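You operate a simulated robot arm through the tools that you are given. There is no shell and no other tool.

You are at the controls of a simulated robot arm. One attempt, no reset.

TASK
Let the pressure off the cylinder at the grey relief knob.
Fine: immersion off and cold feed closed first; close the knob once the pressure gauge reads zero. Where these are worked on the way, their far stop is far enough and under half their travel is too little: grey relief knob.

Only the result counts: the job must be done as asked and must still hold three seconds after the hand-in. Knocking over, shifting, dropping, spilling or breaking anything else fails it.

THE ROBOT
A 6-joint arm with a fingered hand, fixed in place. Base frame: the origin is on the floor under the middle of its stand, x ahead of it, y to its left, z up. Readings come in mm, rad, newtons and seconds.
With the tool pointing down near the work surface it reaches from about 100 to 700 mm from the base axis. Its first joint turns from -2.897 to 2.897 rad. Payload 5 kg.
Tool frame: the origin (TCP) lies between the finger pads and is the grasp point; the fingertips stand 36 mm ahead of it; z points along the fingers, y is the line along which they close. The gripper opens to 120 mm; its body begins 42 mm behind the TCP. The gripper is a hand of 4 fingers: y runs from the thumb to the fingers, the wrist lies at [-19, -123, -211] in the tool frame.
Orientation is that of the tool frame in the base frame, as [roll, pitch, yaw] about the fixed x, y, z axes, in that order (R = Rz(yaw) Ry(pitch) Rx(roll)). With the fingers straight down and the wrist toward the robot, the tool's x, y and z point along [0, 1, 0], [1, 0, 0] and [0, 0, -1] of the base frame.

THE INTERFACE
- The arm moves only by the tool step_arm. Its argument "deltas" is a list of rows, each a list of 6 numbers: the turn, a rotation vector about the base's x, y, z in units of 4 degrees (1.0 is 4 degrees), then the shift along the base's x, y, z in units of 40 mm (1.0 is 40 mm). In form: [[rx, ry, rz, tx, ty, tz], ...]. A call has 1 to 20 rows; each row shifts and turns the commanded pose from where the row before left it. A call with a number of a shift or a turn outside -1 to 1 is refused whole. A row lasts 0.2 s, in which the tool goes at most 50 mm and 0.15 rad; a call with a longer step from one row to the next is refused whole. Where a pose cannot be reached the arm comes as near as it can. A force on the tool above 40 N (or 10 N above the force at the start of the call, whichever is more), or a blocked arm, ends the call early, and 0.2 s more pass. In this call time passes only in rows, and 0.2 s behind the last. It gives the time, the measured TCP pose, the force on the tool (base axes), the opening and the grip force at its end, in the units of the frame above (readings bear some noise), with the torque about the TCP (base axes, N m) and any sound that the robot's microphone picked up, and new pictures: "show" is both (left out), scene, wrist or none.
- Cameras (640 x 400 px; columns grow to the right, rows downward): "scene" is fixed at [49.1, 650.3, 1758.8]; the picture's right is [-0.95, -0.31, 0.00], its down [-0.15, 0.47, -0.87] and it looks along [0.27, -0.83, -0.49] (base axes); focal length 360 px, centre (320, 200). "wrist" rides on the gripper at [73, -101, -142] in the tool frame; the picture's right is [-0.79, 0.29, -0.54], its down [-0.56, -0.70, 0.44] and it looks along [-0.25, 0.65, 0.71] (tool axes); focal length 280 px, centre (320, 200). There is no depth. A picture from a camera that has moved, and an enlarged one, comes with that camera's place and axes in the base frame and with its lens.
- lift_body(by): slides the trunk up (or, below 0, down) by that many mm; the arm rides with it, the base frame stays. It gives what a move gives, with no picture.
- curl_fingers(index, middle, ring, thumb_bend, thumb_turn): sets how far each is bent, from 0 (flat) to 1 (curled in); at 0.3 the hand is open as for a grip, at 0.7 the pads meet at the TCP. One left out holds its place. A second passes; each finger stops where it meets its share of the squeeze, and holds until it gets a number again. It is the only way to open and close the hand. It gives what a move gives, with no picture; readings hold the bend of each and the force on the fingers (four entries, about 0 where the hand has none), thumb and palm. thumb_turn goes from beside the hand (0) to across from the fingers (1), as for a grip.
- inspect(camera, box): a new picture of the part [left, top, right, bottom] of that camera's present view, enlarged. The clock stands still meanwhile.
- hand_in(): hands the job in; it is judged then, once.

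Nothing tells you positions but the pictures and the camera data. Unless the task says otherwise, let go and move clear before handing in.

The tools are called after "Request:" by a JSON object that holds its "fn" and its "kwargs". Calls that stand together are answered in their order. step_arm: Moves the arm, as the interface text tells. Its arguments: {"type":"object","properties":{"deltas":{"type":"array","items":{"type":"array","items":{"type":"number"}}},"show":{"type":"string","enum":["both","scene","wrist","none"]}},"required":["deltas"]} The other tools are called the same way: lift_body (by) moves the trunk up or down; curl_fingers (index, middle, ring, thumb_bend, thumb_turn) moves the fingers one by one; inspect (camera, box) takes an enlarged picture of a part of a camera's view; hand_in () hands the job in.

At the start:

```text
time_s: 0.0
position: [373.4, -610.9, 1295.2]
tool_rot: [-3.141, -0.001, 1.571]
wrist_force: [0.4, -0.6, -0.1]
torque: [0.0, -0.03, 0.03]
opening: 119.5
grasp_force: 0.1
shape: jaw
bend: [0.3, 0.3, 0.3, 0.3, 0.98]
finger forces: [0.1, 0.1, 0.0, 0.0, 0.1, 0.0]
trunk travel left (down, up): [-775.0, 65.0]
```

scene: 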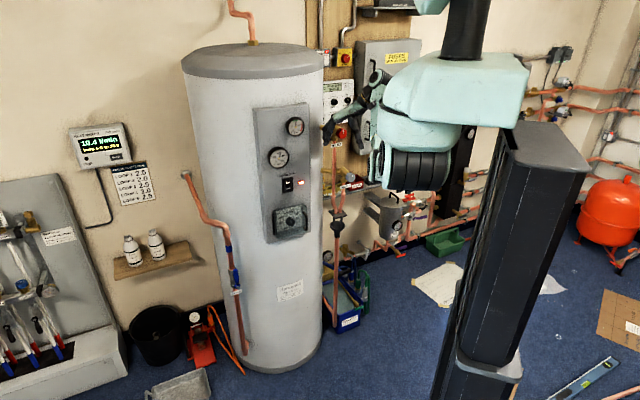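
wrist: 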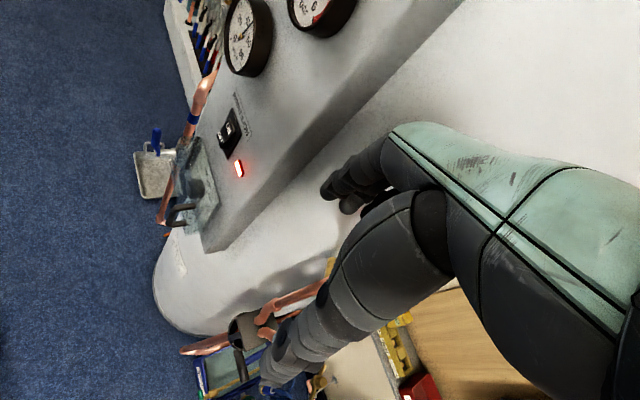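

I see a tall grey hot water cylinder with a panel (two gauges, a switch with a red lamp, a grey box), pipes on its left and right, and the hand to its right. First I will enlarge the pictures to find the immersion switch, the cold feed valve and the grey relief knob.

Request:
{"fn": "inspect", "kwargs": {"camera": "scene", "box": [240, 90, 340, 250]}}

Request:
{"fn": "inspect", "kwargs": {"camera": "scene", "box": [170, 160, 350, 340]}}

Request:
{"fn": "inspect", "kwargs": {"camera": "scene", "box": [300, 20, 460, 260]}}

Request:
{"fn": "inspect", "kwargs": {"camera": "wrist", "box": [150, 0, 390, 260]}}

```text
2.50 times, centred on (290, 170) of scene
camera zoom: at [49.1, 650.3, 1758.8], right [-0.95, -0.31, 0.0], down [-0.15, 0.47, -0.87], along [0.27, -0.83, -0.49], focal length 901 px, centre (395, 275)
```

zoom: 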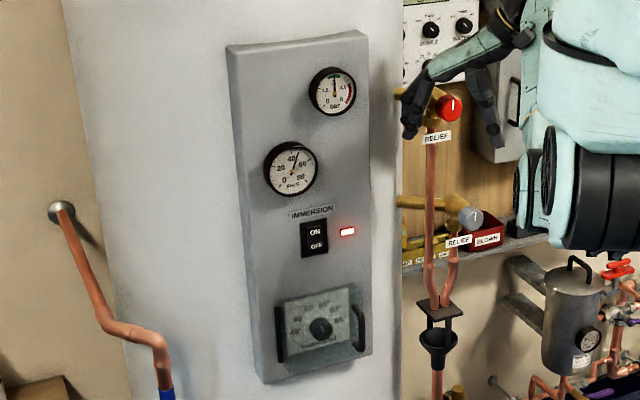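

```text
2.22 times, centred on (260, 250) of scene
camera zoom: at [49.1, 650.3, 1758.8], right [-0.95, -0.31, 0.0], down [-0.15, 0.47, -0.87], along [0.27, -0.83, -0.49], focal length 801 px, centre (453, 89)
```

zoom: 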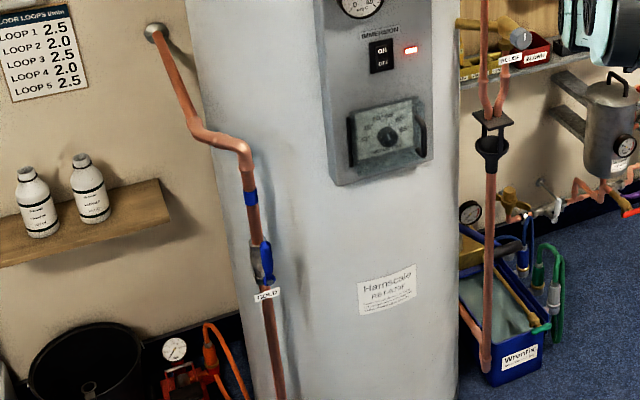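

```text
1.67 times, centred on (380, 140) of scene
camera zoom: at [49.1, 650.3, 1758.8], right [-0.95, -0.31, 0.0], down [-0.15, 0.47, -0.87], along [0.27, -0.83, -0.49], focal length 601 px, centre (220, 300)
```

zoom: 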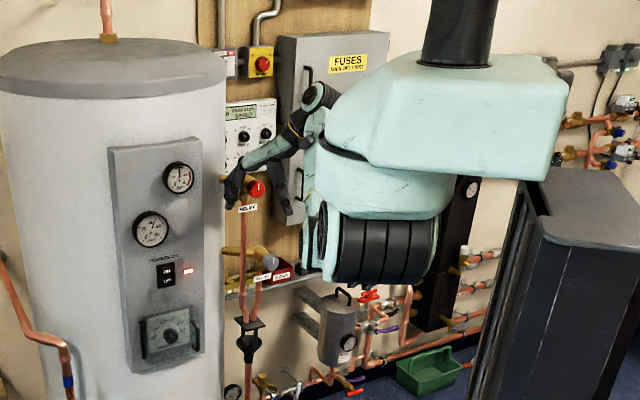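

```text
1.54 times, centred on (270, 130) of wrist
camera zoom: at [271.5, -537.1, 1439.3], right [0.29, -0.79, 0.54], down [-0.7, -0.56, -0.44], along [0.65, -0.25, -0.71], focal length 431 px, centre (397, 308)
```

zoom: 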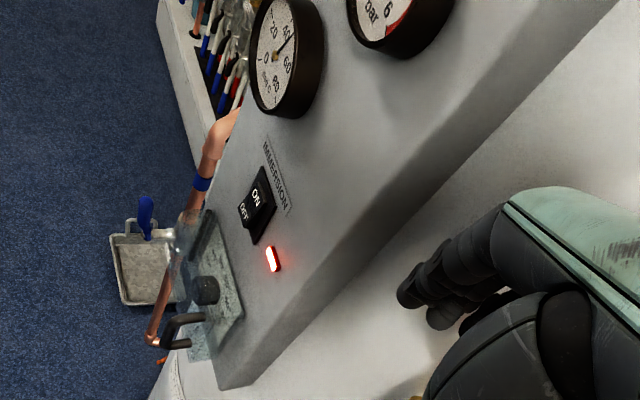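

The immersion rocker (lamp lit, so ON) works out at about (548, -484, 1134) on a panel facing (-0.7, +0.7). The blue COLD lever valve is near (750, -353, 720), and the grey RELIEF knob is right of the cylinder, below a red one that I must not touch. The hand blocks my view of the knobs, so I'll back it away toward -x, +y.

Request:
{"fn": "step_arm", "kwargs": {"deltas": [[0, 0, 0, -0.7, 0.7, 0], [0, 0, 0, -0.7, 0.7, 0], [0, 0, 0, -0.7, 0.7, 0], [0, 0, 0, -0.7, 0.7, 0], [0, 0, 0, -0.7, 0.7, 0]]}}

```text
time_s: 1.2
position: [308.9, -576.6, 1216.2]
tool_rot: [-3.141, 0.002, 1.57]
wrist_force: [0.9, 0.6, 0.2]
torque: [0.0, 0.01, -0.02]
opening: 119.7
grasp_force: 0.1
shape: jaw
bend: [0.3, 0.3, 0.3, 0.3, 0.98]
finger forces: [0.1, 0.1, 0.0, 0.0, 0.0, 0.0]
out of reach, approached as far as the arm can: row 1, 2, 3, 4, 5
trunk travel left (down, up): [-775.0, 65.0]
camera wrist: at [208.5, -503.2, 1359.8], right [0.29, -0.79, 0.54], down [-0.7, -0.56, -0.44], along [0.65, -0.25, -0.71], focal length 280 px, centre (320, 200)
```

scene: 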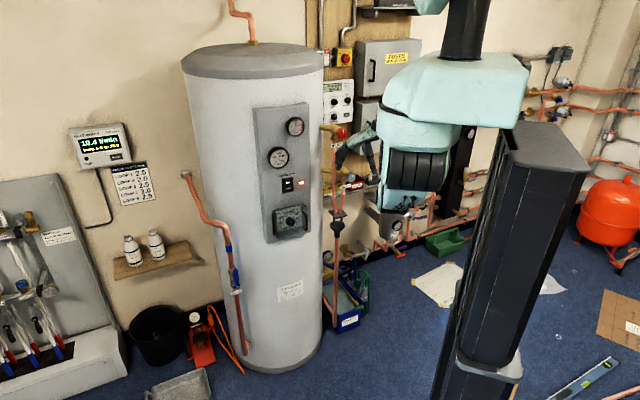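
wrist: 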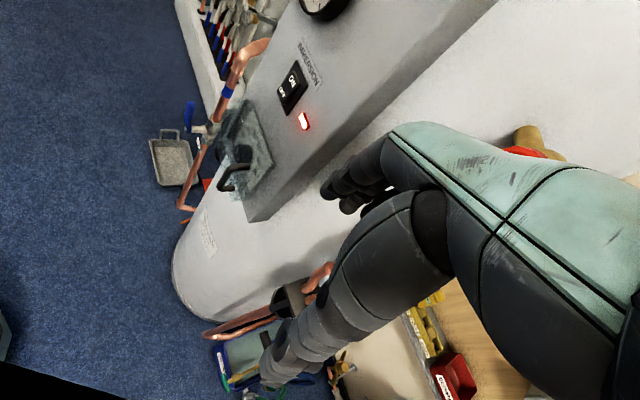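

The hand came back only partway and dropped, since part of that path was out of reach. The cold valve's blue handle now shows in the wrist view, so I'll enlarge the views.

Request:
{"fn": "inspect", "kwargs": {"camera": "wrist", "box": [140, 20, 340, 220]}}

Request:
{"fn": "inspect", "kwargs": {"camera": "wrist", "box": [440, 100, 640, 220]}}

Request:
{"fn": "inspect", "kwargs": {"camera": "scene", "box": [310, 110, 430, 230]}}

Request:
{"fn": "inspect", "kwargs": {"camera": "scene", "box": [195, 210, 275, 310]}}

Request:
{"fn": "inspect", "kwargs": {"camera": "scene", "box": [260, 110, 320, 160]}}

```text
2.00 times, centred on (240, 120) of wrist
camera zoom: at [208.5, -503.2, 1359.8], right [0.29, -0.79, 0.54], down [-0.7, -0.56, -0.44], along [0.65, -0.25, -0.71], focal length 561 px, centre (480, 360)
```

zoom: 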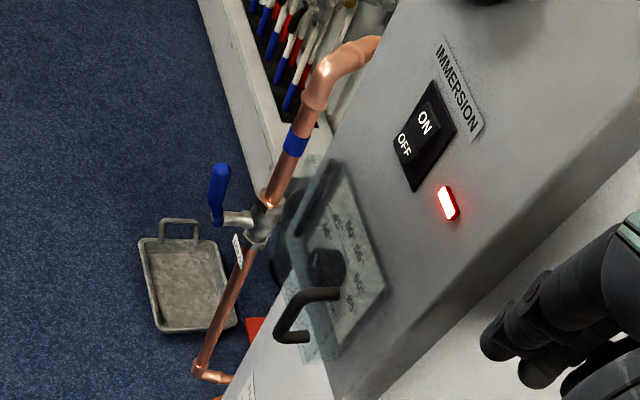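

```text
3.20 times, centred on (540, 160) of wrist
camera zoom: at [208.5, -503.2, 1359.8], right [0.29, -0.79, 0.54], down [-0.7, -0.56, -0.44], along [0.65, -0.25, -0.71], focal length 897 px, centre (-384, 328)
```

zoom: 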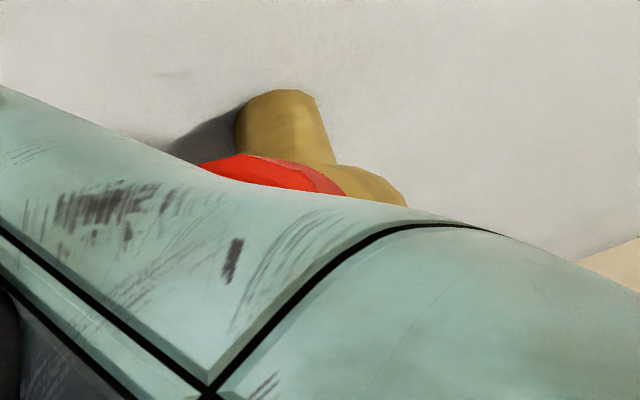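

```text
3.33 times, centred on (370, 170) of scene
camera zoom: at [49.1, 650.3, 1758.8], right [-0.95, -0.31, 0.0], down [-0.15, 0.47, -0.87], along [0.27, -0.83, -0.49], focal length 1202 px, centre (153, 300)
```

zoom: 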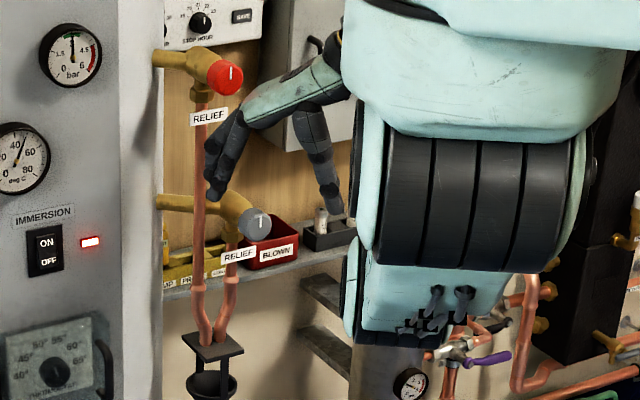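

```text
4.00 times, centred on (235, 260) of scene
camera zoom: at [49.1, 650.3, 1758.8], right [-0.95, -0.31, 0.0], down [-0.15, 0.47, -0.87], along [0.27, -0.83, -0.49], focal length 1442 px, centre (660, -40)
```

zoom: 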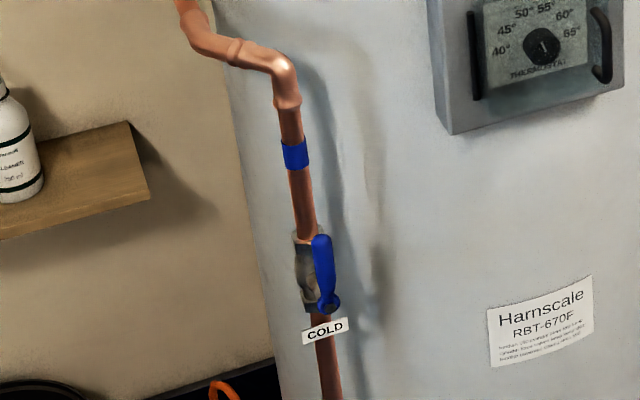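

```text
8.00 times, centred on (290, 135) of scene
camera zoom: at [49.1, 650.3, 1758.8], right [-0.95, -0.31, 0.0], down [-0.15, 0.47, -0.87], along [0.27, -0.83, -0.49], focal length 2884 px, centre (560, 720)
```

zoom: 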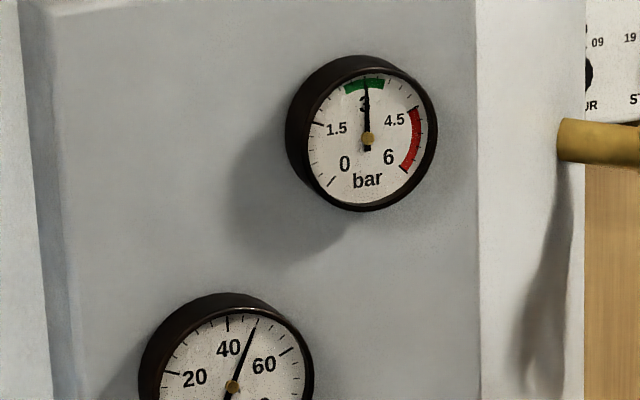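

The red relief knob works out at about (379, -632, 1308) and the grey one at about (339, -653, 1118); both face (-0.7, +0.7). The cold lever pivots at about (725, -313, 721) and points up about 100 mm, so it is open. Next I move the hand away from the knobs, down and toward +y.

Request:
{"fn": "step_arm", "kwargs": {"deltas": [[0, 0, 0, -0.5, 0.7, -0.5], [0, 0, 0, -0.5, 0.7, -0.5], [0, 0, 0, -0.5, 0.7, -0.5], [0, 0, 0, -0.5, 0.7, -0.5]], "show": "both"}}

```text
time_s: 2.2
position: [249.1, -488.4, 1107.3]
tool_rot: [3.14, 0.003, 1.569]
wrist_force: [-0.1, -0.1, 0.0]
torque: [0.03, -0.06, 0.01]
opening: 119.7
grasp_force: 0.0
shape: jaw
bend: [0.3, 0.3, 0.3, 0.3, 0.98]
finger forces: [0.0, 0.0, 0.1, 0.0, 0.0, 0.1]
out of reach, approached as far as the arm can: row 1, 2, 3, 4
trunk travel left (down, up): [-775.0, 65.0]
camera wrist: at [147.4, -415.0, 1249.8], right [0.28, -0.79, 0.55], down [-0.7, -0.56, -0.44], along [0.65, -0.26, -0.71], focal length 280 px, centre (320, 200)
```

scene: 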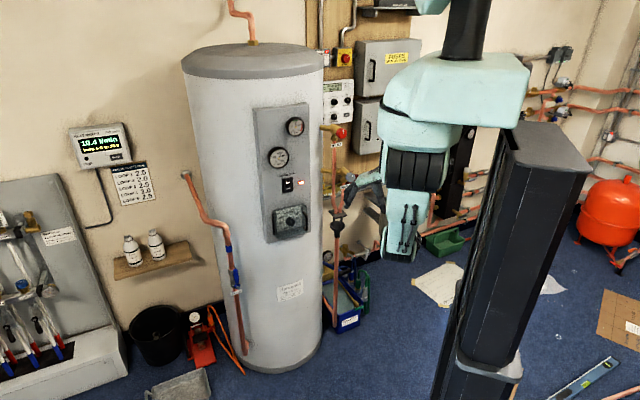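
wrist: 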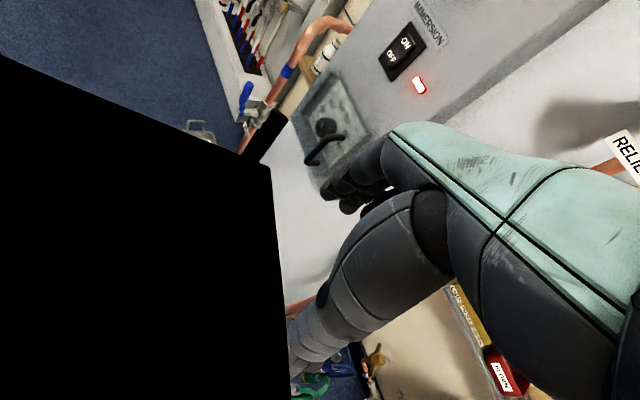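

The arm needs a different posture to work in close. I'll yaw the hand toward the panel while moving it to a point in front of the switch, then pitch it to horizontal.

Request:
{"fn": "step_arm", "kwargs": {"deltas": [[0, 0, -1, 0.39, 0.3, 0], [0, 0, -1, 0.39, 0.3, 0], [0, 0, -1, 0.39, 0.3, 0], [0, 0, -1, 0.39, 0.3, 0], [0, 0, -1, 0.39, 0.3, 0], [0, 0, -1, 0.39, 0.3, 0], [0, 0, -1, 0.39, 0.3, 0], [0, 0, -1, 0.39, 0.3, 0], [0, 0, -1, 0.39, 0.3, 0], [0, 0, -1, 0.39, 0.3, 0], [0, 0, -1, 0.39, 0.3, 0]], "show": "both"}}

```text
time_s: 4.6
position: [422.5, -357.4, 1106.1]
tool_rot: [3.14, 0.002, 0.804]
wrist_force: [1.0, 0.0, 0.4]
torque: [-0.02, 0.0, -0.03]
opening: 119.9
grasp_force: 0.0
shape: jaw
bend: [0.3, 0.3, 0.3, 0.3, 0.98]
finger forces: [0.1, 0.0, 0.0, 0.0, 0.0, 0.0]
trunk travel left (down, up): [-775.0, 65.0]
camera wrist: at [400.6, -233.3, 1249.5], right [-0.34, -0.77, 0.54], down [-0.89, 0.08, -0.44], along [0.29, -0.64, -0.71], focal length 280 px, centre (320, 200)
```

scene: 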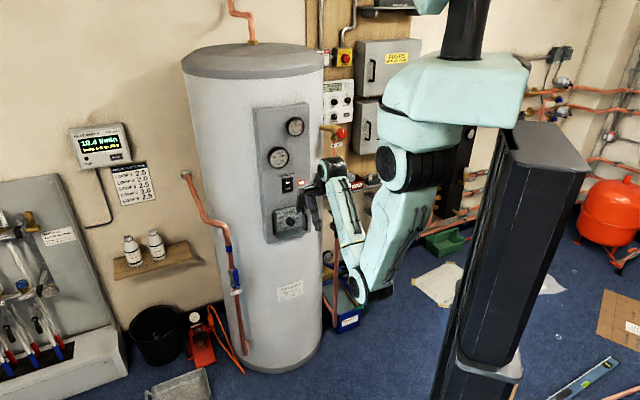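
wrist: 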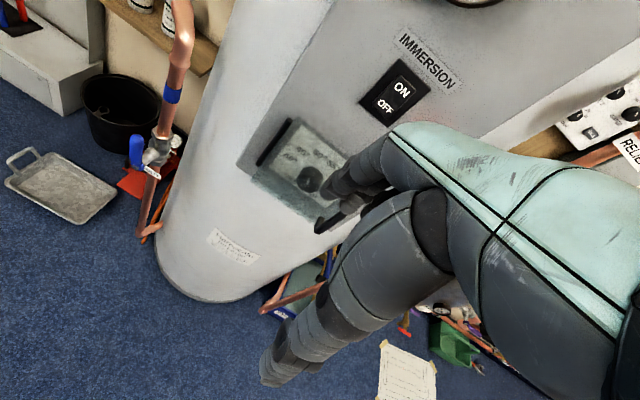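

The hand now points down in front of the panel, and the wrist view agrees with the switch position. Next I pitch the hand to horizontal, with the fingers pointing at the panel.

Request:
{"fn": "step_arm", "kwargs": {"deltas": [[-1, -1, 0, 0, 0, 0], [-1, -1, 0, 0, 0, 0], [-1, -1, 0, 0, 0, 0], [-1, -1, 0, 0, 0, 0], [-1, -1, 0, 0, 0, 0], [-1, -1, 0, 0, 0, 0], [-1, -1, 0, 0, 0, 0], [-1, -1, 0, 0, 0, 0]], "show": "scene"}}

```text
time_s: 6.4
position: [421.5, -356.4, 1104.7]
tool_rot: [2.352, 0.014, 0.794]
wrist_force: [0.2, 0.1, 0.6]
torque: [-0.01, 0.01, -0.03]
opening: 119.8
grasp_force: 0.2
shape: jaw
bend: [0.3, 0.3, 0.3, 0.3, 0.98]
finger forces: [0.0, 0.0, 0.0, 0.0, 0.0, 0.0]
trunk travel left (down, up): [-775.0, 65.0]
```

scene: 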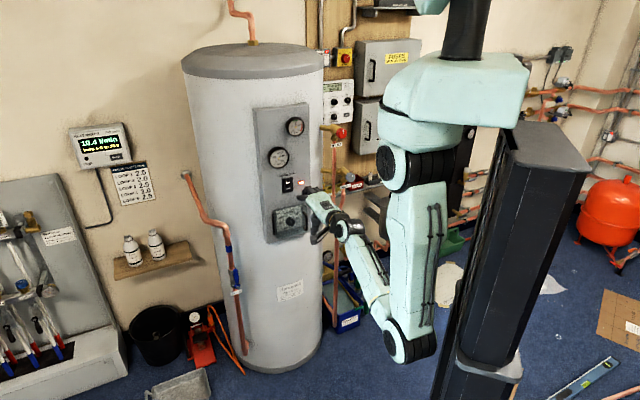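

The pitch is going well and the arm has folded below the hand. I'll do the second half.

Request:
{"fn": "step_arm", "kwargs": {"deltas": [[-1, -1, 0, 0, 0, 0], [-1, -1, 0, 0, 0, 0], [-1, -1, 0, 0, 0, 0], [-1, -1, 0, 0, 0, 0], [-1, -1, 0, 0, 0, 0], [-1, -1, 0, 0, 0, 0], [-1, -1, 0, 0, 0, 0], [-1, -1, 0, 0, 0, 0]], "show": "both"}}

```text
time_s: 8.2
position: [419.7, -358.7, 1107.7]
tool_rot: [1.663, 0.041, 0.817]
wrist_force: [0.0, -0.7, -0.1]
torque: [0.06, 0.0, 0.05]
opening: 119.9
grasp_force: 0.0
shape: jaw
bend: [0.3, 0.3, 0.3, 0.3, 0.98]
finger forces: [0.1, 0.0, 0.0, 0.1, 0.1, 0.0]
out of reach, approached as far as the arm can: row 3, 4, 8
trunk travel left (down, up): [-775.0, 65.0]
camera wrist: at [355.8, -204.5, 1017.9], right [-0.9, -0.22, 0.37], down [-0.13, -0.69, -0.71], along [0.41, -0.69, 0.59], focal length 280 px, centre (320, 200)
```

scene: 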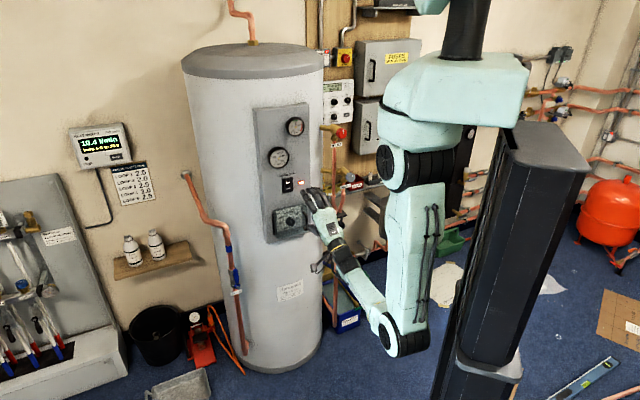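
wrist: 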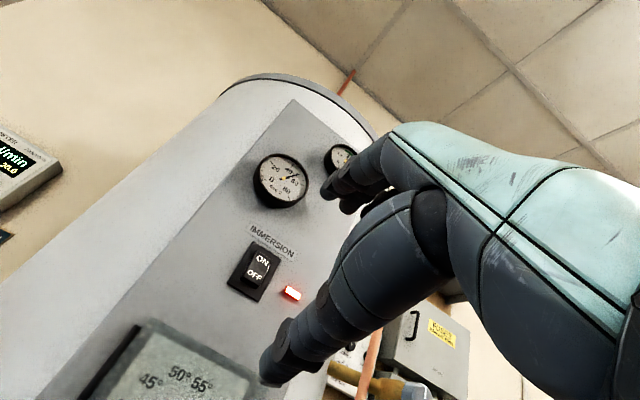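

The hand is nearly horizontal, facing the panel, and the switch is clear in view. I'll shape the hand to point with the index finger alone.

Request:
{"fn": "curl_fingers", "kwargs": {"index": 0, "middle": 1, "ring": 1, "thumb_bend": 0.3, "thumb_turn": 0}}

Request:
{"fn": "inspect", "kwargs": {"camera": "wrist", "box": [0, 0, 640, 400]}}

Request:
{"fn": "inspect", "kwargs": {"camera": "scene", "box": [240, 140, 400, 300]}}

```text
time_s: 9.2
position: [418.9, -358.5, 1107.3]
tool_rot: [1.665, 0.037, 0.821]
wrist_force: [0.0, -0.3, -0.3]
torque: [0.0, -0.03, 0.01]
opening: 183.1
grasp_force: 0.0
shape: fingers
bend: [0.0, 1.0, 1.0, 0.3, 0.0]
finger forces: [0.0, 0.0, 0.0, 0.0, 0.0, 0.0]
trunk travel left (down, up): [-775.0, 65.0]
```

```text
1.00 times, centred on (320, 200) of wrist (not enlarged: the box is as wide or as high as the picture)
camera zoom: at [355.8, -203.7, 1018.7], right [-0.9, -0.22, 0.37], down [-0.13, -0.69, -0.72], along [0.41, -0.7, 0.59], focal length 280 px, centre (320, 200)
```

zoom: 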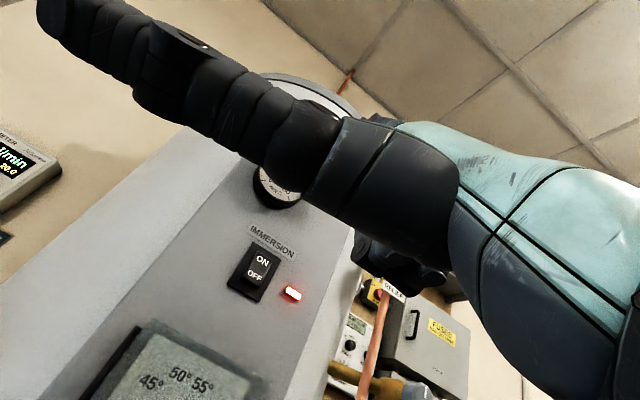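

```text
2.50 times, centred on (320, 220) of scene
camera zoom: at [49.1, 650.3, 1758.8], right [-0.95, -0.31, 0.0], down [-0.15, 0.47, -0.87], along [0.27, -0.83, -0.49], focal length 901 px, centre (320, 150)
```

zoom: 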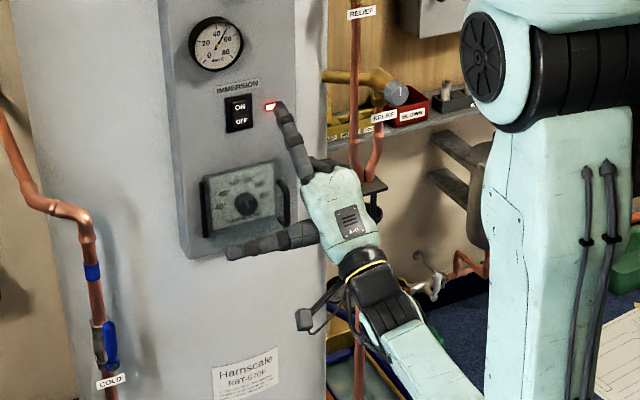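

The thumb now sticks out sideways toward the thermostat box, and the index finger points at the panel near the lamp. I'll curl the thumb in under the fist so that only the index leads.

Request:
{"fn": "curl_fingers", "kwargs": {"index": 0, "thumb_bend": 1, "thumb_turn": 1}}

Request:
{"fn": "inspect", "kwargs": {"camera": "wrist", "box": [0, 0, 640, 400]}}

Request:
{"fn": "inspect", "kwargs": {"camera": "scene", "box": [260, 150, 360, 250]}}

```text
time_s: 10.2
position: [419.5, -358.0, 1107.3]
tool_rot: [1.664, 0.037, 0.821]
wrist_force: [0.4, 0.0, -0.4]
torque: [0.0, 0.0, 0.02]
opening: 58.0
grasp_force: 0.0
shape: fingers
bend: [0.0, 1.0, 1.0, 1.0, 1.0]
finger forces: [0.0, 0.1, 0.0, 0.0, 0.0, 0.0]
trunk travel left (down, up): [-775.0, 65.0]
```

```text
1.00 times, centred on (320, 200) of wrist (not enlarged: the box is as wide or as high as the picture)
camera zoom: at [355.8, -203.6, 1018.7], right [-0.9, -0.22, 0.37], down [-0.13, -0.69, -0.72], along [0.41, -0.7, 0.59], focal length 280 px, centre (320, 200)
```

zoom: 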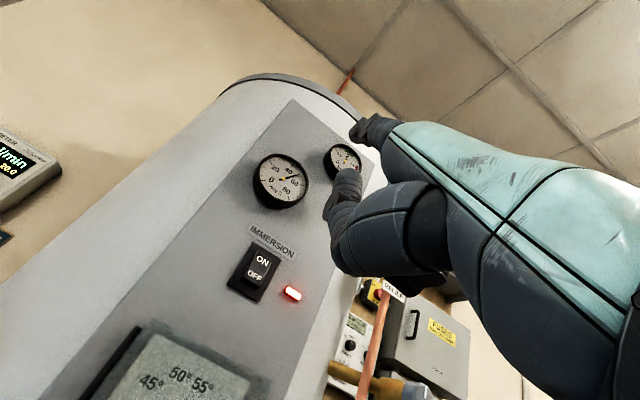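

```text
4.00 times, centred on (310, 200) of scene
camera zoom: at [49.1, 650.3, 1758.8], right [-0.95, -0.31, 0.0], down [-0.15, 0.47, -0.87], along [0.27, -0.83, -0.49], focal length 1442 px, centre (360, 200)
```

zoom: 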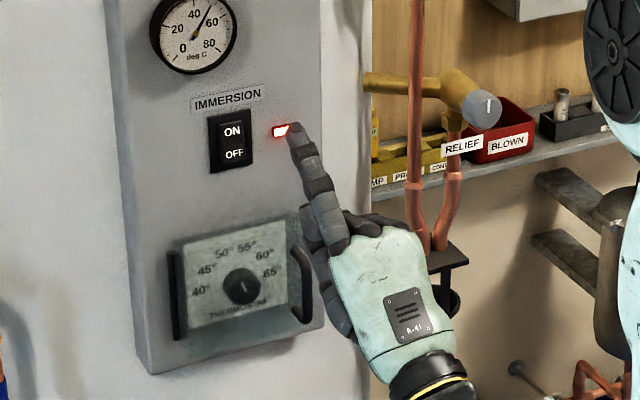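

The fully flat index leans upward away from the tool axis. I'll bend it to about 0.35 so that its tip leads forward along the approach, then check where the tip is.

Request:
{"fn": "curl_fingers", "kwargs": {"index": 0.35}}

Request:
{"fn": "inspect", "kwargs": {"camera": "wrist", "box": [160, 50, 480, 370]}}

Request:
{"fn": "inspect", "kwargs": {"camera": "scene", "box": [260, 150, 360, 250]}}

```text
time_s: 11.2
position: [418.3, -358.2, 1108.4]
tool_rot: [1.666, 0.038, 0.82]
wrist_force: [-0.4, -0.3, -0.3]
torque: [0.01, -0.01, 0.0]
opening: 35.3
grasp_force: 0.0
shape: fingers
bend: [0.29, 1.0, 1.0, 0.99, 1.0]
finger forces: [0.0, 0.1, 0.0, 0.0, 0.0, 0.1]
trunk travel left (down, up): [-775.0, 65.0]
```

```text
1.25 times, centred on (320, 210) of wrist
camera zoom: at [355.8, -203.6, 1018.7], right [-0.9, -0.22, 0.37], down [-0.13, -0.69, -0.72], along [0.41, -0.7, 0.59], focal length 350 px, centre (320, 188)
```

zoom: 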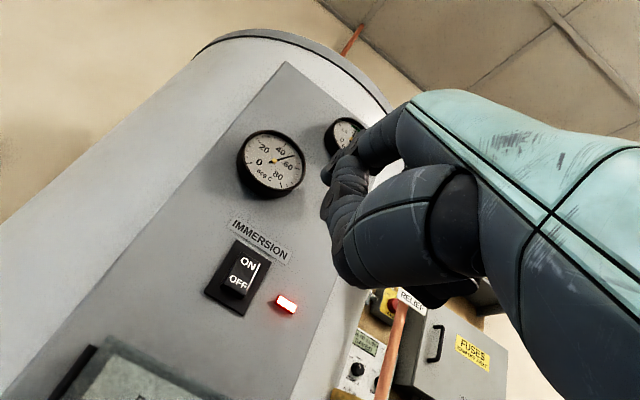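

```text
4.00 times, centred on (310, 200) of scene
camera zoom: at [49.1, 650.3, 1758.8], right [-0.95, -0.31, 0.0], down [-0.15, 0.47, -0.87], along [0.27, -0.83, -0.49], focal length 1442 px, centre (360, 200)
```

zoom: 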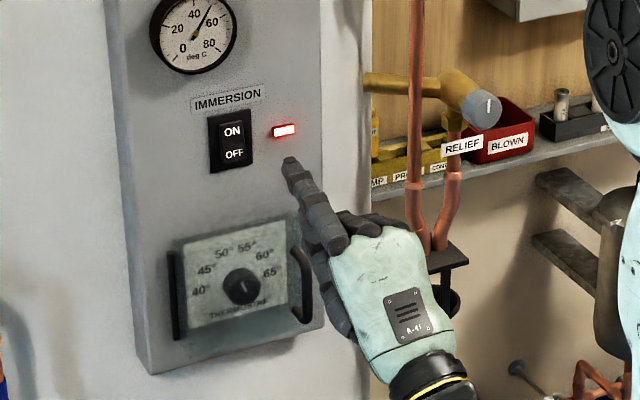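

The bent index tip is only a little ahead of the curled thumb, which would pass close to the thermostat handles. I'll pitch the hand down about 34° and straighten the index, so the finger points straight into the panel and leads everything else.

Request:
{"fn": "step_arm", "kwargs": {"deltas": [[1, 1, 0, 0, 0, 0], [1, 1, 0, 0, 0, 0], [1, 1, 0, 0, 0, 0], [1, 1, 0, 0, 0, 0], [1, 1, 0, 0, 0, 0], [1, 1, 0, 0, 0, 0]], "show": "none"}}

Request:
{"fn": "curl_fingers", "kwargs": {"index": 0}}

Request:
{"fn": "inspect", "kwargs": {"camera": "wrist", "box": [0, 0, 640, 400]}}

Request:
{"fn": "inspect", "kwargs": {"camera": "scene", "box": [260, 150, 360, 250]}}

```text
time_s: 12.8
position: [434.9, -338.8, 1133.9]
tool_rot: [2.122, -0.143, 0.928]
wrist_force: [-0.1, 0.3, 0.7]
torque: [-0.05, 0.0, 0.01]
opening: 35.3
grasp_force: 0.1
shape: fingers
bend: [0.29, 1.0, 1.0, 0.99, 1.0]
finger forces: [0.0, 0.1, 0.0, 0.1, 0.1, 0.0]
out of reach, approached as far as the arm can: row 6
trunk travel left (down, up): [-775.0, 65.0]
stopped in row 6: the arm was blocked; the commanded pose is now the measured one
```

```text
time_s: 13.8
position: [435.2, -337.9, 1134.2]
tool_rot: [2.12, -0.142, 0.928]
wrist_force: [-0.3, -0.3, 0.3]
torque: [-0.02, 0.0, -0.04]
opening: 58.8
grasp_force: 0.1
shape: fingers
bend: [0.0, 1.0, 1.0, 1.0, 1.0]
finger forces: [0.0, 0.0, 0.0, 0.0, 0.0, 0.0]
trunk travel left (down, up): [-775.0, 65.0]
```

```text
1.00 times, centred on (320, 200) of wrist (not enlarged: the box is as wide or as high as the picture)
camera zoom: at [340.2, -174.4, 1133.7], right [-0.76, -0.5, 0.41], down [-0.25, -0.36, -0.9], along [0.59, -0.79, 0.14], focal length 280 px, centre (320, 200)
```

zoom: 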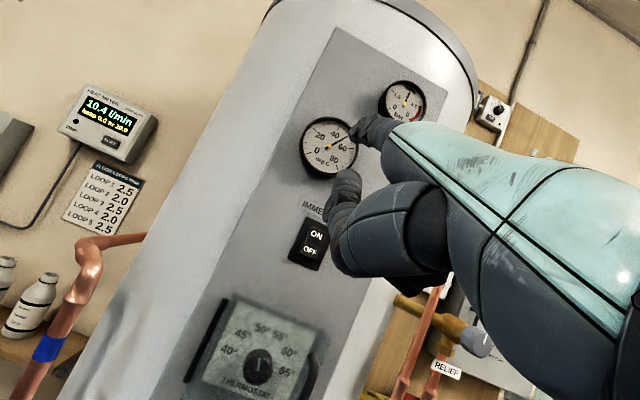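

```text
4.00 times, centred on (310, 200) of scene
camera zoom: at [49.1, 650.3, 1758.8], right [-0.95, -0.31, 0.0], down [-0.15, 0.47, -0.87], along [0.27, -0.83, -0.49], focal length 1442 px, centre (360, 200)
```

zoom: 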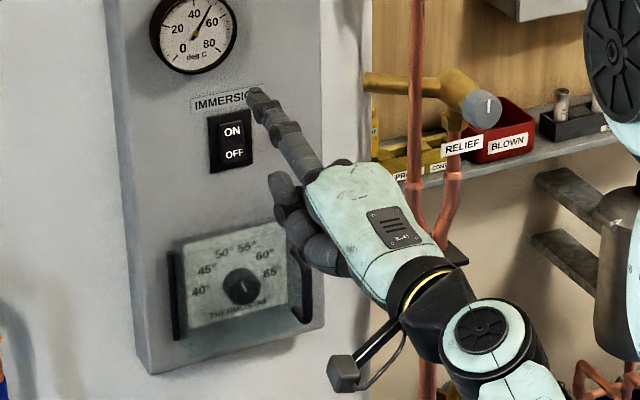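

The straight index tip is at about (477, -377, 1234), and my tool-frame model of it matches the picture. I'll move the arm down and sideways toward a spot just in front of the OFF half at about (547, -485, 1115), pitching a little more on the way for clearance above the thermostat.

Request:
{"fn": "step_arm", "kwargs": {"deltas": [[0.5, 0.5, 0, 0.1, -0.325, -0.55], [0.5, 0.5, 0, 0.1, -0.325, -0.55], [0.5, 0.5, 0, 0.1, -0.325, -0.55], [0.5, 0.5, 0, 0.1, -0.325, -0.55], [0.5, 0.5, 0, 0.1, -0.325, -0.55]], "show": "both"}}

```text
time_s: 15.0
position: [456.4, -403.9, 1023.1]
tool_rot: [2.37, -0.171, 0.886]
wrist_force: [-0.2, -0.5, -0.3]
torque: [0.01, -0.03, 0.02]
opening: 58.6
grasp_force: 0.0
shape: fingers
bend: [0.0, 1.0, 1.0, 1.0, 1.0]
finger forces: [0.0, 0.0, 0.1, 0.1, 0.1, 0.0]
trunk travel left (down, up): [-775.0, 65.0]
camera wrist: at [364.5, -243.6, 1067.7], right [-0.69, -0.57, 0.45], down [-0.41, -0.2, -0.89], along [0.6, -0.79, -0.1], focal length 280 px, centre (320, 200)
```

scene: 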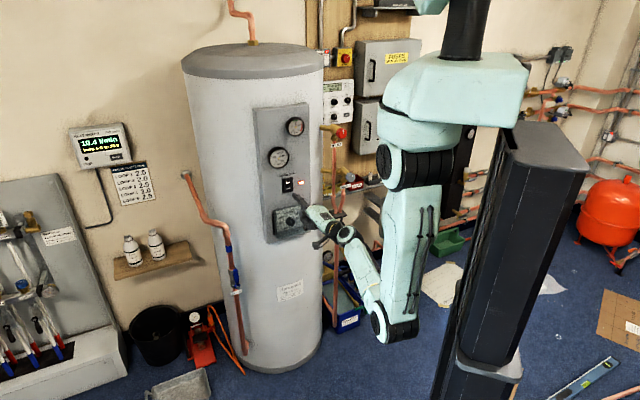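
wrist: 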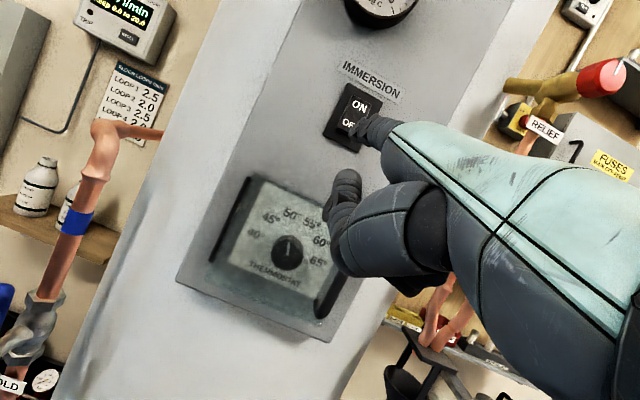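

The fingertip works out at about (515, -460, 1106), roughly 40 mm from the panel and lined up with the OFF half. I'll approach part of the way and check.

Request:
{"fn": "step_arm", "kwargs": {"deltas": [[0, 0, 0, 0.25, -0.2, 0.1], [0, 0, 0, 0.2, -0.15, 0.08]], "show": "none"}}

Request:
{"fn": "inspect", "kwargs": {"camera": "scene", "box": [270, 160, 350, 240]}}

Request:
{"fn": "inspect", "kwargs": {"camera": "wrist", "box": [280, 60, 440, 220]}}

```text
time_s: 15.6
position: [474.1, -417.3, 1029.1]
tool_rot: [2.37, -0.171, 0.886]
wrist_force: [0.9, 0.1, 0.1]
torque: [0.01, 0.03, -0.01]
opening: 58.8
grasp_force: 0.1
shape: fingers
bend: [0.0, 1.0, 1.0, 1.0, 1.0]
finger forces: [0.1, 0.0, 0.0, 0.0, 0.1, 0.1]
trunk travel left (down, up): [-775.0, 65.0]
```

```text
5.00 times, centred on (310, 200) of scene
camera zoom: at [49.1, 650.3, 1758.8], right [-0.95, -0.31, 0.0], down [-0.15, 0.47, -0.87], along [0.27, -0.83, -0.49], focal length 1803 px, centre (370, 200)
```

zoom: 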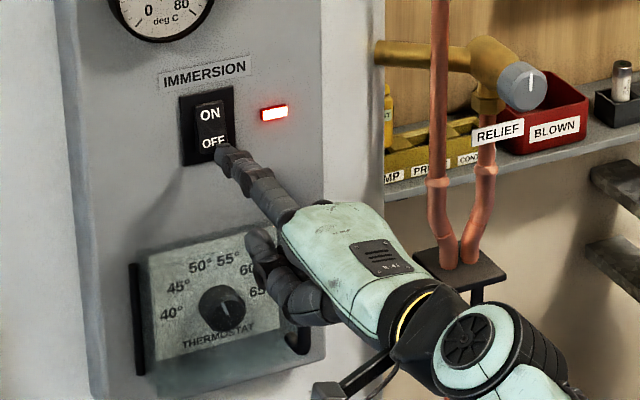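

```text
2.50 times, centred on (360, 140) of wrist
camera zoom: at [382.5, -257.3, 1075.0], right [-0.69, -0.57, 0.45], down [-0.41, -0.2, -0.89], along [0.6, -0.79, -0.1], focal length 701 px, centre (220, 350)
```

zoom: 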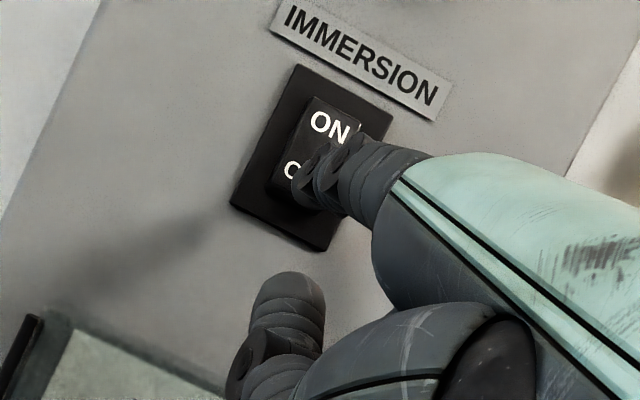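

The fingertip is right at the lower OFF half of the rocker, with the thumb clear of the thermostat. I'll press straight in with small steps.

Request:
{"fn": "step_arm", "kwargs": {"deltas": [[0, 0, 0, 0.07, -0.07, 0], [0, 0, 0, 0.07, -0.07, 0], [0, 0, 0, 0.07, -0.07, 0], [0, 0, 0, 0.07, -0.07, 0]], "show": "none"}}

Request:
{"fn": "inspect", "kwargs": {"camera": "scene", "box": [270, 160, 350, 240]}}

```text
time_s: 16.6
position: [483.1, -427.0, 1031.9]
tool_rot: [2.371, -0.172, 0.887]
wrist_force: [-10.0, 9.2, -2.8]
torque: [-0.68, -0.74, 0.03]
opening: 58.3
grasp_force: 6.8
shape: fingers
bend: [0.0, 1.0, 1.0, 1.0, 1.0]
finger forces: [13.5, 0.0, 0.1, 0.0, 0.1, 0.1]
trunk travel left (down, up): [-775.0, 65.0]
```

```text
5.00 times, centred on (310, 200) of scene
camera zoom: at [49.1, 650.3, 1758.8], right [-0.95, -0.31, 0.0], down [-0.15, 0.47, -0.87], along [0.27, -0.83, -0.49], focal length 1803 px, centre (370, 200)
```

zoom: 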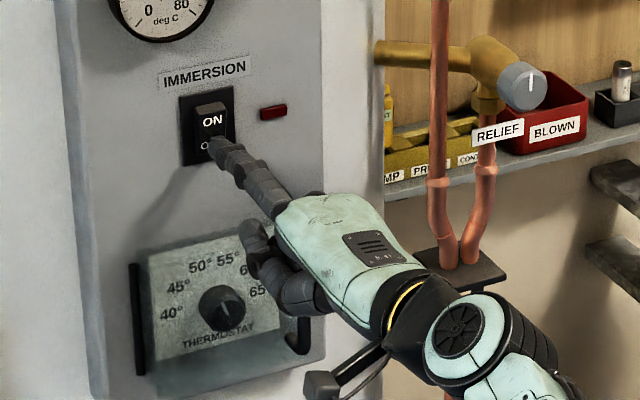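

The lamp is out and the rocker shows OFF pressed, so the immersion is off. Now I back away and move sideways to the cold feed valve.

Request:
{"fn": "step_arm", "kwargs": {"deltas": [[0, 0, 0, -0.5, 0.5, 0], [0, 0, 0, -0.5, 0.5, 0], [0, 0, 0, -0.5, 0.5, 0], [0, 0, 0, -0.5, 0.5, 0], [0, 0, 0, 0.77, 0.59, -0.2], [0, 0, 0, 0.77, 0.59, -0.2], [0, 0, 0, 0.77, 0.59, -0.2], [0, 0, 0, 0.77, 0.59, -0.2], [0, 0, 0, 0.77, 0.59, -0.2], [0, 0, 0, 0.77, 0.59, -0.2], [0, 0, 0, 0.77, 0.59, -0.2]], "show": "both"}}

```text
time_s: 19.0
position: [621.5, -182.1, 973.5]
tool_rot: [2.377, -0.184, 0.889]
wrist_force: [-0.3, -0.6, 1.1]
torque: [0.0, 0.07, 0.02]
opening: 58.5
grasp_force: 0.0
shape: fingers
bend: [0.0, 1.0, 1.0, 1.0, 1.0]
finger forces: [0.0, 0.0, 0.0, 0.1, 0.0, 0.0]
trunk travel left (down, up): [-775.0, 65.0]
camera wrist: at [529.2, -22.1, 1020.1], right [-0.69, -0.58, 0.44], down [-0.41, -0.19, -0.89], along [0.6, -0.79, -0.11], focal length 280 px, centre (320, 200)
```

scene: 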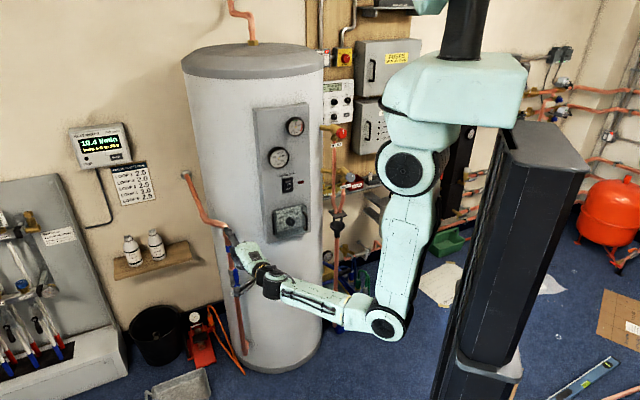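
wrist: 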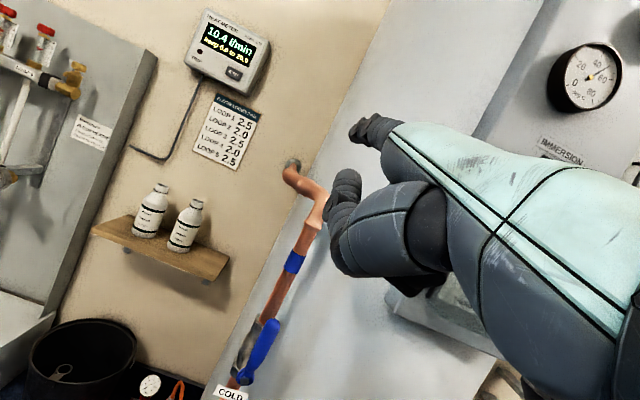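

The hand is now in front of and above the cold valve. I'll lower the trunk so the fingertip reaches the lever's height.

Request:
{"fn": "lift_body", "kwargs": {"by": -265}}

Request:
{"fn": "inspect", "kwargs": {"camera": "scene", "box": [180, 180, 340, 340]}}

Request:
{"fn": "inspect", "kwargs": {"camera": "wrist", "box": [0, 0, 640, 400]}}

```text
time_s: 21.7
position: [619.8, -182.7, 710.8]
tool_rot: [2.37, -0.171, 0.887]
wrist_force: [-0.5, 0.3, 0.8]
torque: [0.02, -0.01, 0.04]
opening: 58.4
grasp_force: 0.1
shape: fingers
bend: [0.0, 1.0, 1.0, 1.0, 1.0]
finger forces: [0.0, 0.0, 0.0, 0.0, 0.0, 0.0]
trunk travel left (down, up): [-510.0, 330.0]
```

```text
2.50 times, centred on (260, 260) of scene
camera zoom: at [49.1, 650.3, 1758.8], right [-0.95, -0.31, 0.0], down [-0.15, 0.47, -0.87], along [0.27, -0.83, -0.49], focal length 901 px, centre (470, 50)
```

zoom: 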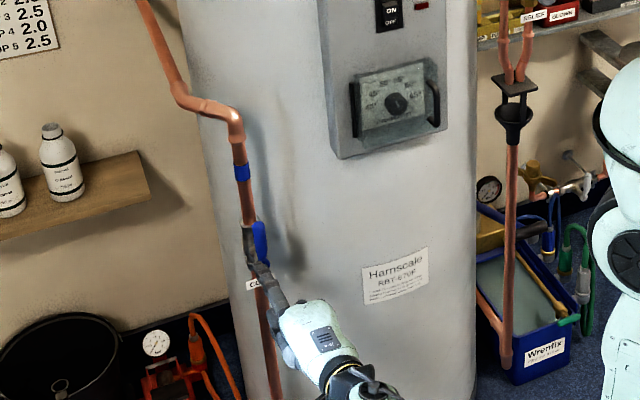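

```text
1.00 times, centred on (320, 200) of wrist (not enlarged: the box is as wide or as high as the picture)
camera zoom: at [527.7, -22.7, 755.0], right [-0.69, -0.57, 0.45], down [-0.41, -0.2, -0.89], along [0.6, -0.79, -0.1], focal length 280 px, centre (320, 200)
```

zoom: 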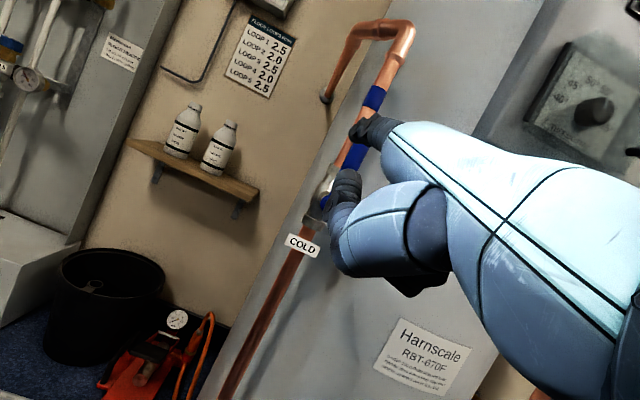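

The tip is at about (678, -238, 793), level with the upper part of the lever. I'll shift left so the finger passes the lever's left side, move in past its plane, and look.

Request:
{"fn": "step_arm", "kwargs": {"deltas": [[0, 0, 0, 0.34, 0.34, 0], [0, 0, 0, 0.45, -0.45, 0], [0, 0, 0, 0.45, -0.45, 0], [0, 0, 0, 0.45, -0.45, 0], [0, 0, 0, 0.4, -0.4, 0]], "show": "none"}}

Request:
{"fn": "inspect", "kwargs": {"camera": "scene", "box": [210, 210, 290, 290]}}

Request:
{"fn": "inspect", "kwargs": {"camera": "wrist", "box": [220, 40, 460, 280]}}

```text
time_s: 22.9
position: [705.4, -239.2, 709.4]
tool_rot: [2.37, -0.172, 0.888]
wrist_force: [-0.2, -0.1, -0.4]
torque: [0.04, -0.04, -0.01]
opening: 58.6
grasp_force: 0.1
shape: fingers
bend: [0.0, 1.0, 1.0, 1.0, 1.0]
finger forces: [0.0, 0.0, 0.1, 0.1, 0.0, 0.0]
trunk travel left (down, up): [-510.0, 330.0]
```

```text
5.00 times, centred on (250, 250) of scene
camera zoom: at [49.1, 650.3, 1758.8], right [-0.95, -0.31, 0.0], down [-0.15, 0.47, -0.87], along [0.27, -0.83, -0.49], focal length 1803 px, centre (670, -50)
```

zoom: 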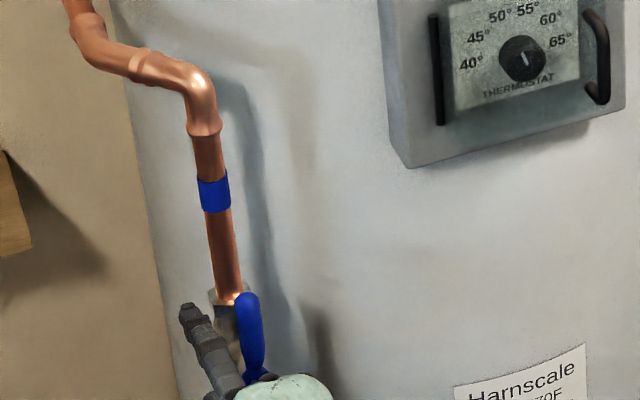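

```text
1.67 times, centred on (340, 160) of wrist
camera zoom: at [612.4, -79.0, 755.0], right [-0.69, -0.57, 0.45], down [-0.41, -0.2, -0.89], along [0.6, -0.79, -0.1], focal length 467 px, centre (287, 267)
```

zoom: 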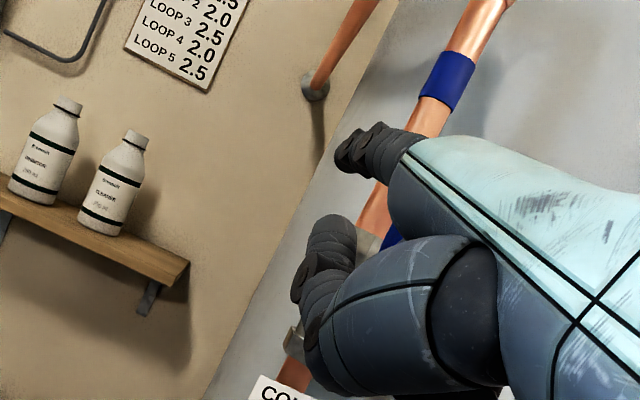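

The finger is on the left side of the lever with clearance. I'll push right (clockwise as seen from the front) a little and check that the lever moves.

Request:
{"fn": "step_arm", "kwargs": {"deltas": [[0, 0, 0, -0.17, -0.17, 0], [0, 0, 0, -0.17, -0.17, 0], [0, 0, 0, -0.17, -0.17, 0], [0, 0, 0, -0.12, -0.12, 0]], "show": "none"}}

Request:
{"fn": "inspect", "kwargs": {"camera": "scene", "box": [210, 230, 290, 290]}}

```text
time_s: 23.9
position: [678.2, -265.5, 712.0]
tool_rot: [2.367, -0.173, 0.889]
wrist_force: [1.1, 0.5, 0.2]
torque: [-0.07, 0.09, 0.05]
opening: 58.7
grasp_force: 0.6
shape: fingers
bend: [0.0, 1.0, 1.0, 1.0, 1.0]
finger forces: [1.2, 0.0, 0.0, 0.0, 0.0, 0.1]
trunk travel left (down, up): [-510.0, 330.0]
```

```text
6.67 times, centred on (250, 260) of scene
camera zoom: at [49.1, 650.3, 1758.8], right [-0.95, -0.31, 0.0], down [-0.15, 0.47, -0.87], along [0.27, -0.83, -0.49], focal length 2403 px, centre (787, -200)
```

zoom: 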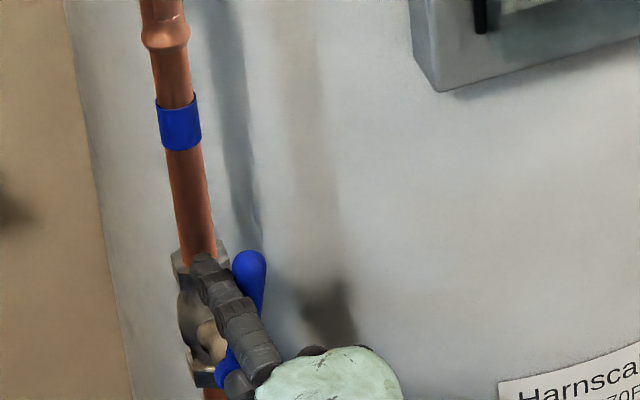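

The lever turned clockwise with almost no force. I'll keep pushing along its arc toward horizontal.

Request:
{"fn": "step_arm", "kwargs": {"deltas": [[0, 0, 0, -0.354, -0.354, -0.0625], [0, 0, 0, -0.329, -0.329, -0.2], [0, 0, 0, -0.281, -0.281, -0.31]], "show": "none"}}

Request:
{"fn": "inspect", "kwargs": {"camera": "scene", "box": [210, 230, 290, 290]}}

```text
time_s: 24.7
position: [638.5, -302.8, 688.1]
tool_rot: [2.371, -0.173, 0.887]
wrist_force: [0.8, 0.2, 0.5]
torque: [-0.04, 0.01, 0.06]
opening: 58.6
grasp_force: 0.5
shape: fingers
bend: [0.0, 1.0, 1.0, 1.0, 1.0]
finger forces: [0.6, 0.0, 0.0, 0.1, 0.1, 0.0]
trunk travel left (down, up): [-510.0, 330.0]
```

```text
6.67 times, centred on (250, 260) of scene
camera zoom: at [49.1, 650.3, 1758.8], right [-0.95, -0.31, 0.0], down [-0.15, 0.47, -0.87], along [0.27, -0.83, -0.49], focal length 2403 px, centre (787, -200)
```

zoom: 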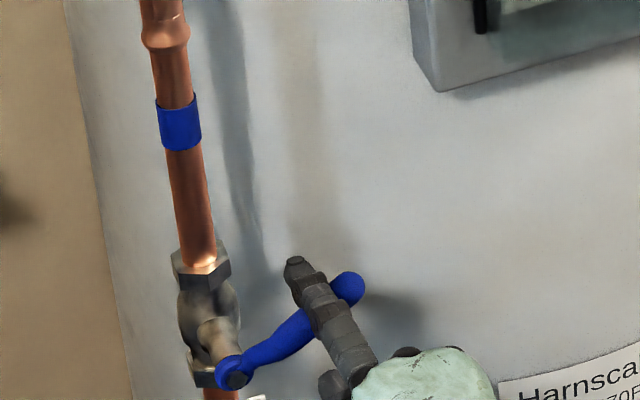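

The lever is at about 60°. I'll push on down to the horizontal stop.

Request:
{"fn": "step_arm", "kwargs": {"deltas": [[0, 0, 0, -0.212, -0.212, -0.405], [0, 0, 0, -0.133, -0.133, -0.47], [0, 0, 0, -0.039, -0.039, -0.33], [0, 0, 0, 0, 0, -0.15]], "show": "none"}}

Request:
{"fn": "inspect", "kwargs": {"camera": "scene", "box": [210, 230, 290, 290]}}

```text
time_s: 25.7
position: [624.7, -320.1, 637.7]
tool_rot: [2.363, -0.173, 0.889]
wrist_force: [3.1, -2.3, 15.1]
torque: [-0.36, -0.41, 0.01]
opening: 66.3
grasp_force: 7.1
shape: fingers
bend: [0.0, 1.0, 1.0, 1.0, 1.0]
finger forces: [14.4, 0.1, 0.0, 0.0, 0.1, 0.0]
trunk travel left (down, up): [-510.0, 330.0]
```

```text
6.67 times, centred on (250, 260) of scene
camera zoom: at [49.1, 650.3, 1758.8], right [-0.95, -0.31, 0.0], down [-0.15, 0.47, -0.87], along [0.27, -0.83, -0.49], focal length 2403 px, centre (787, -200)
```

zoom: 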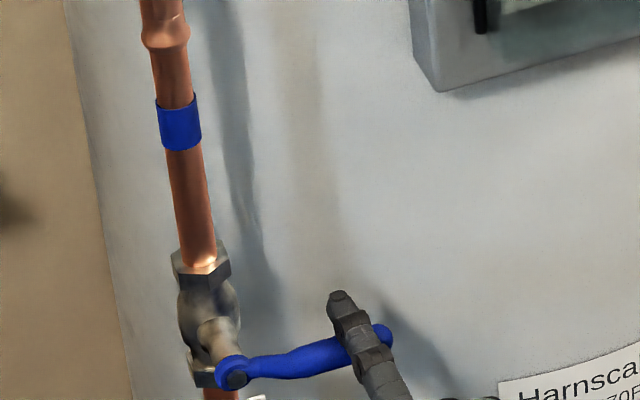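

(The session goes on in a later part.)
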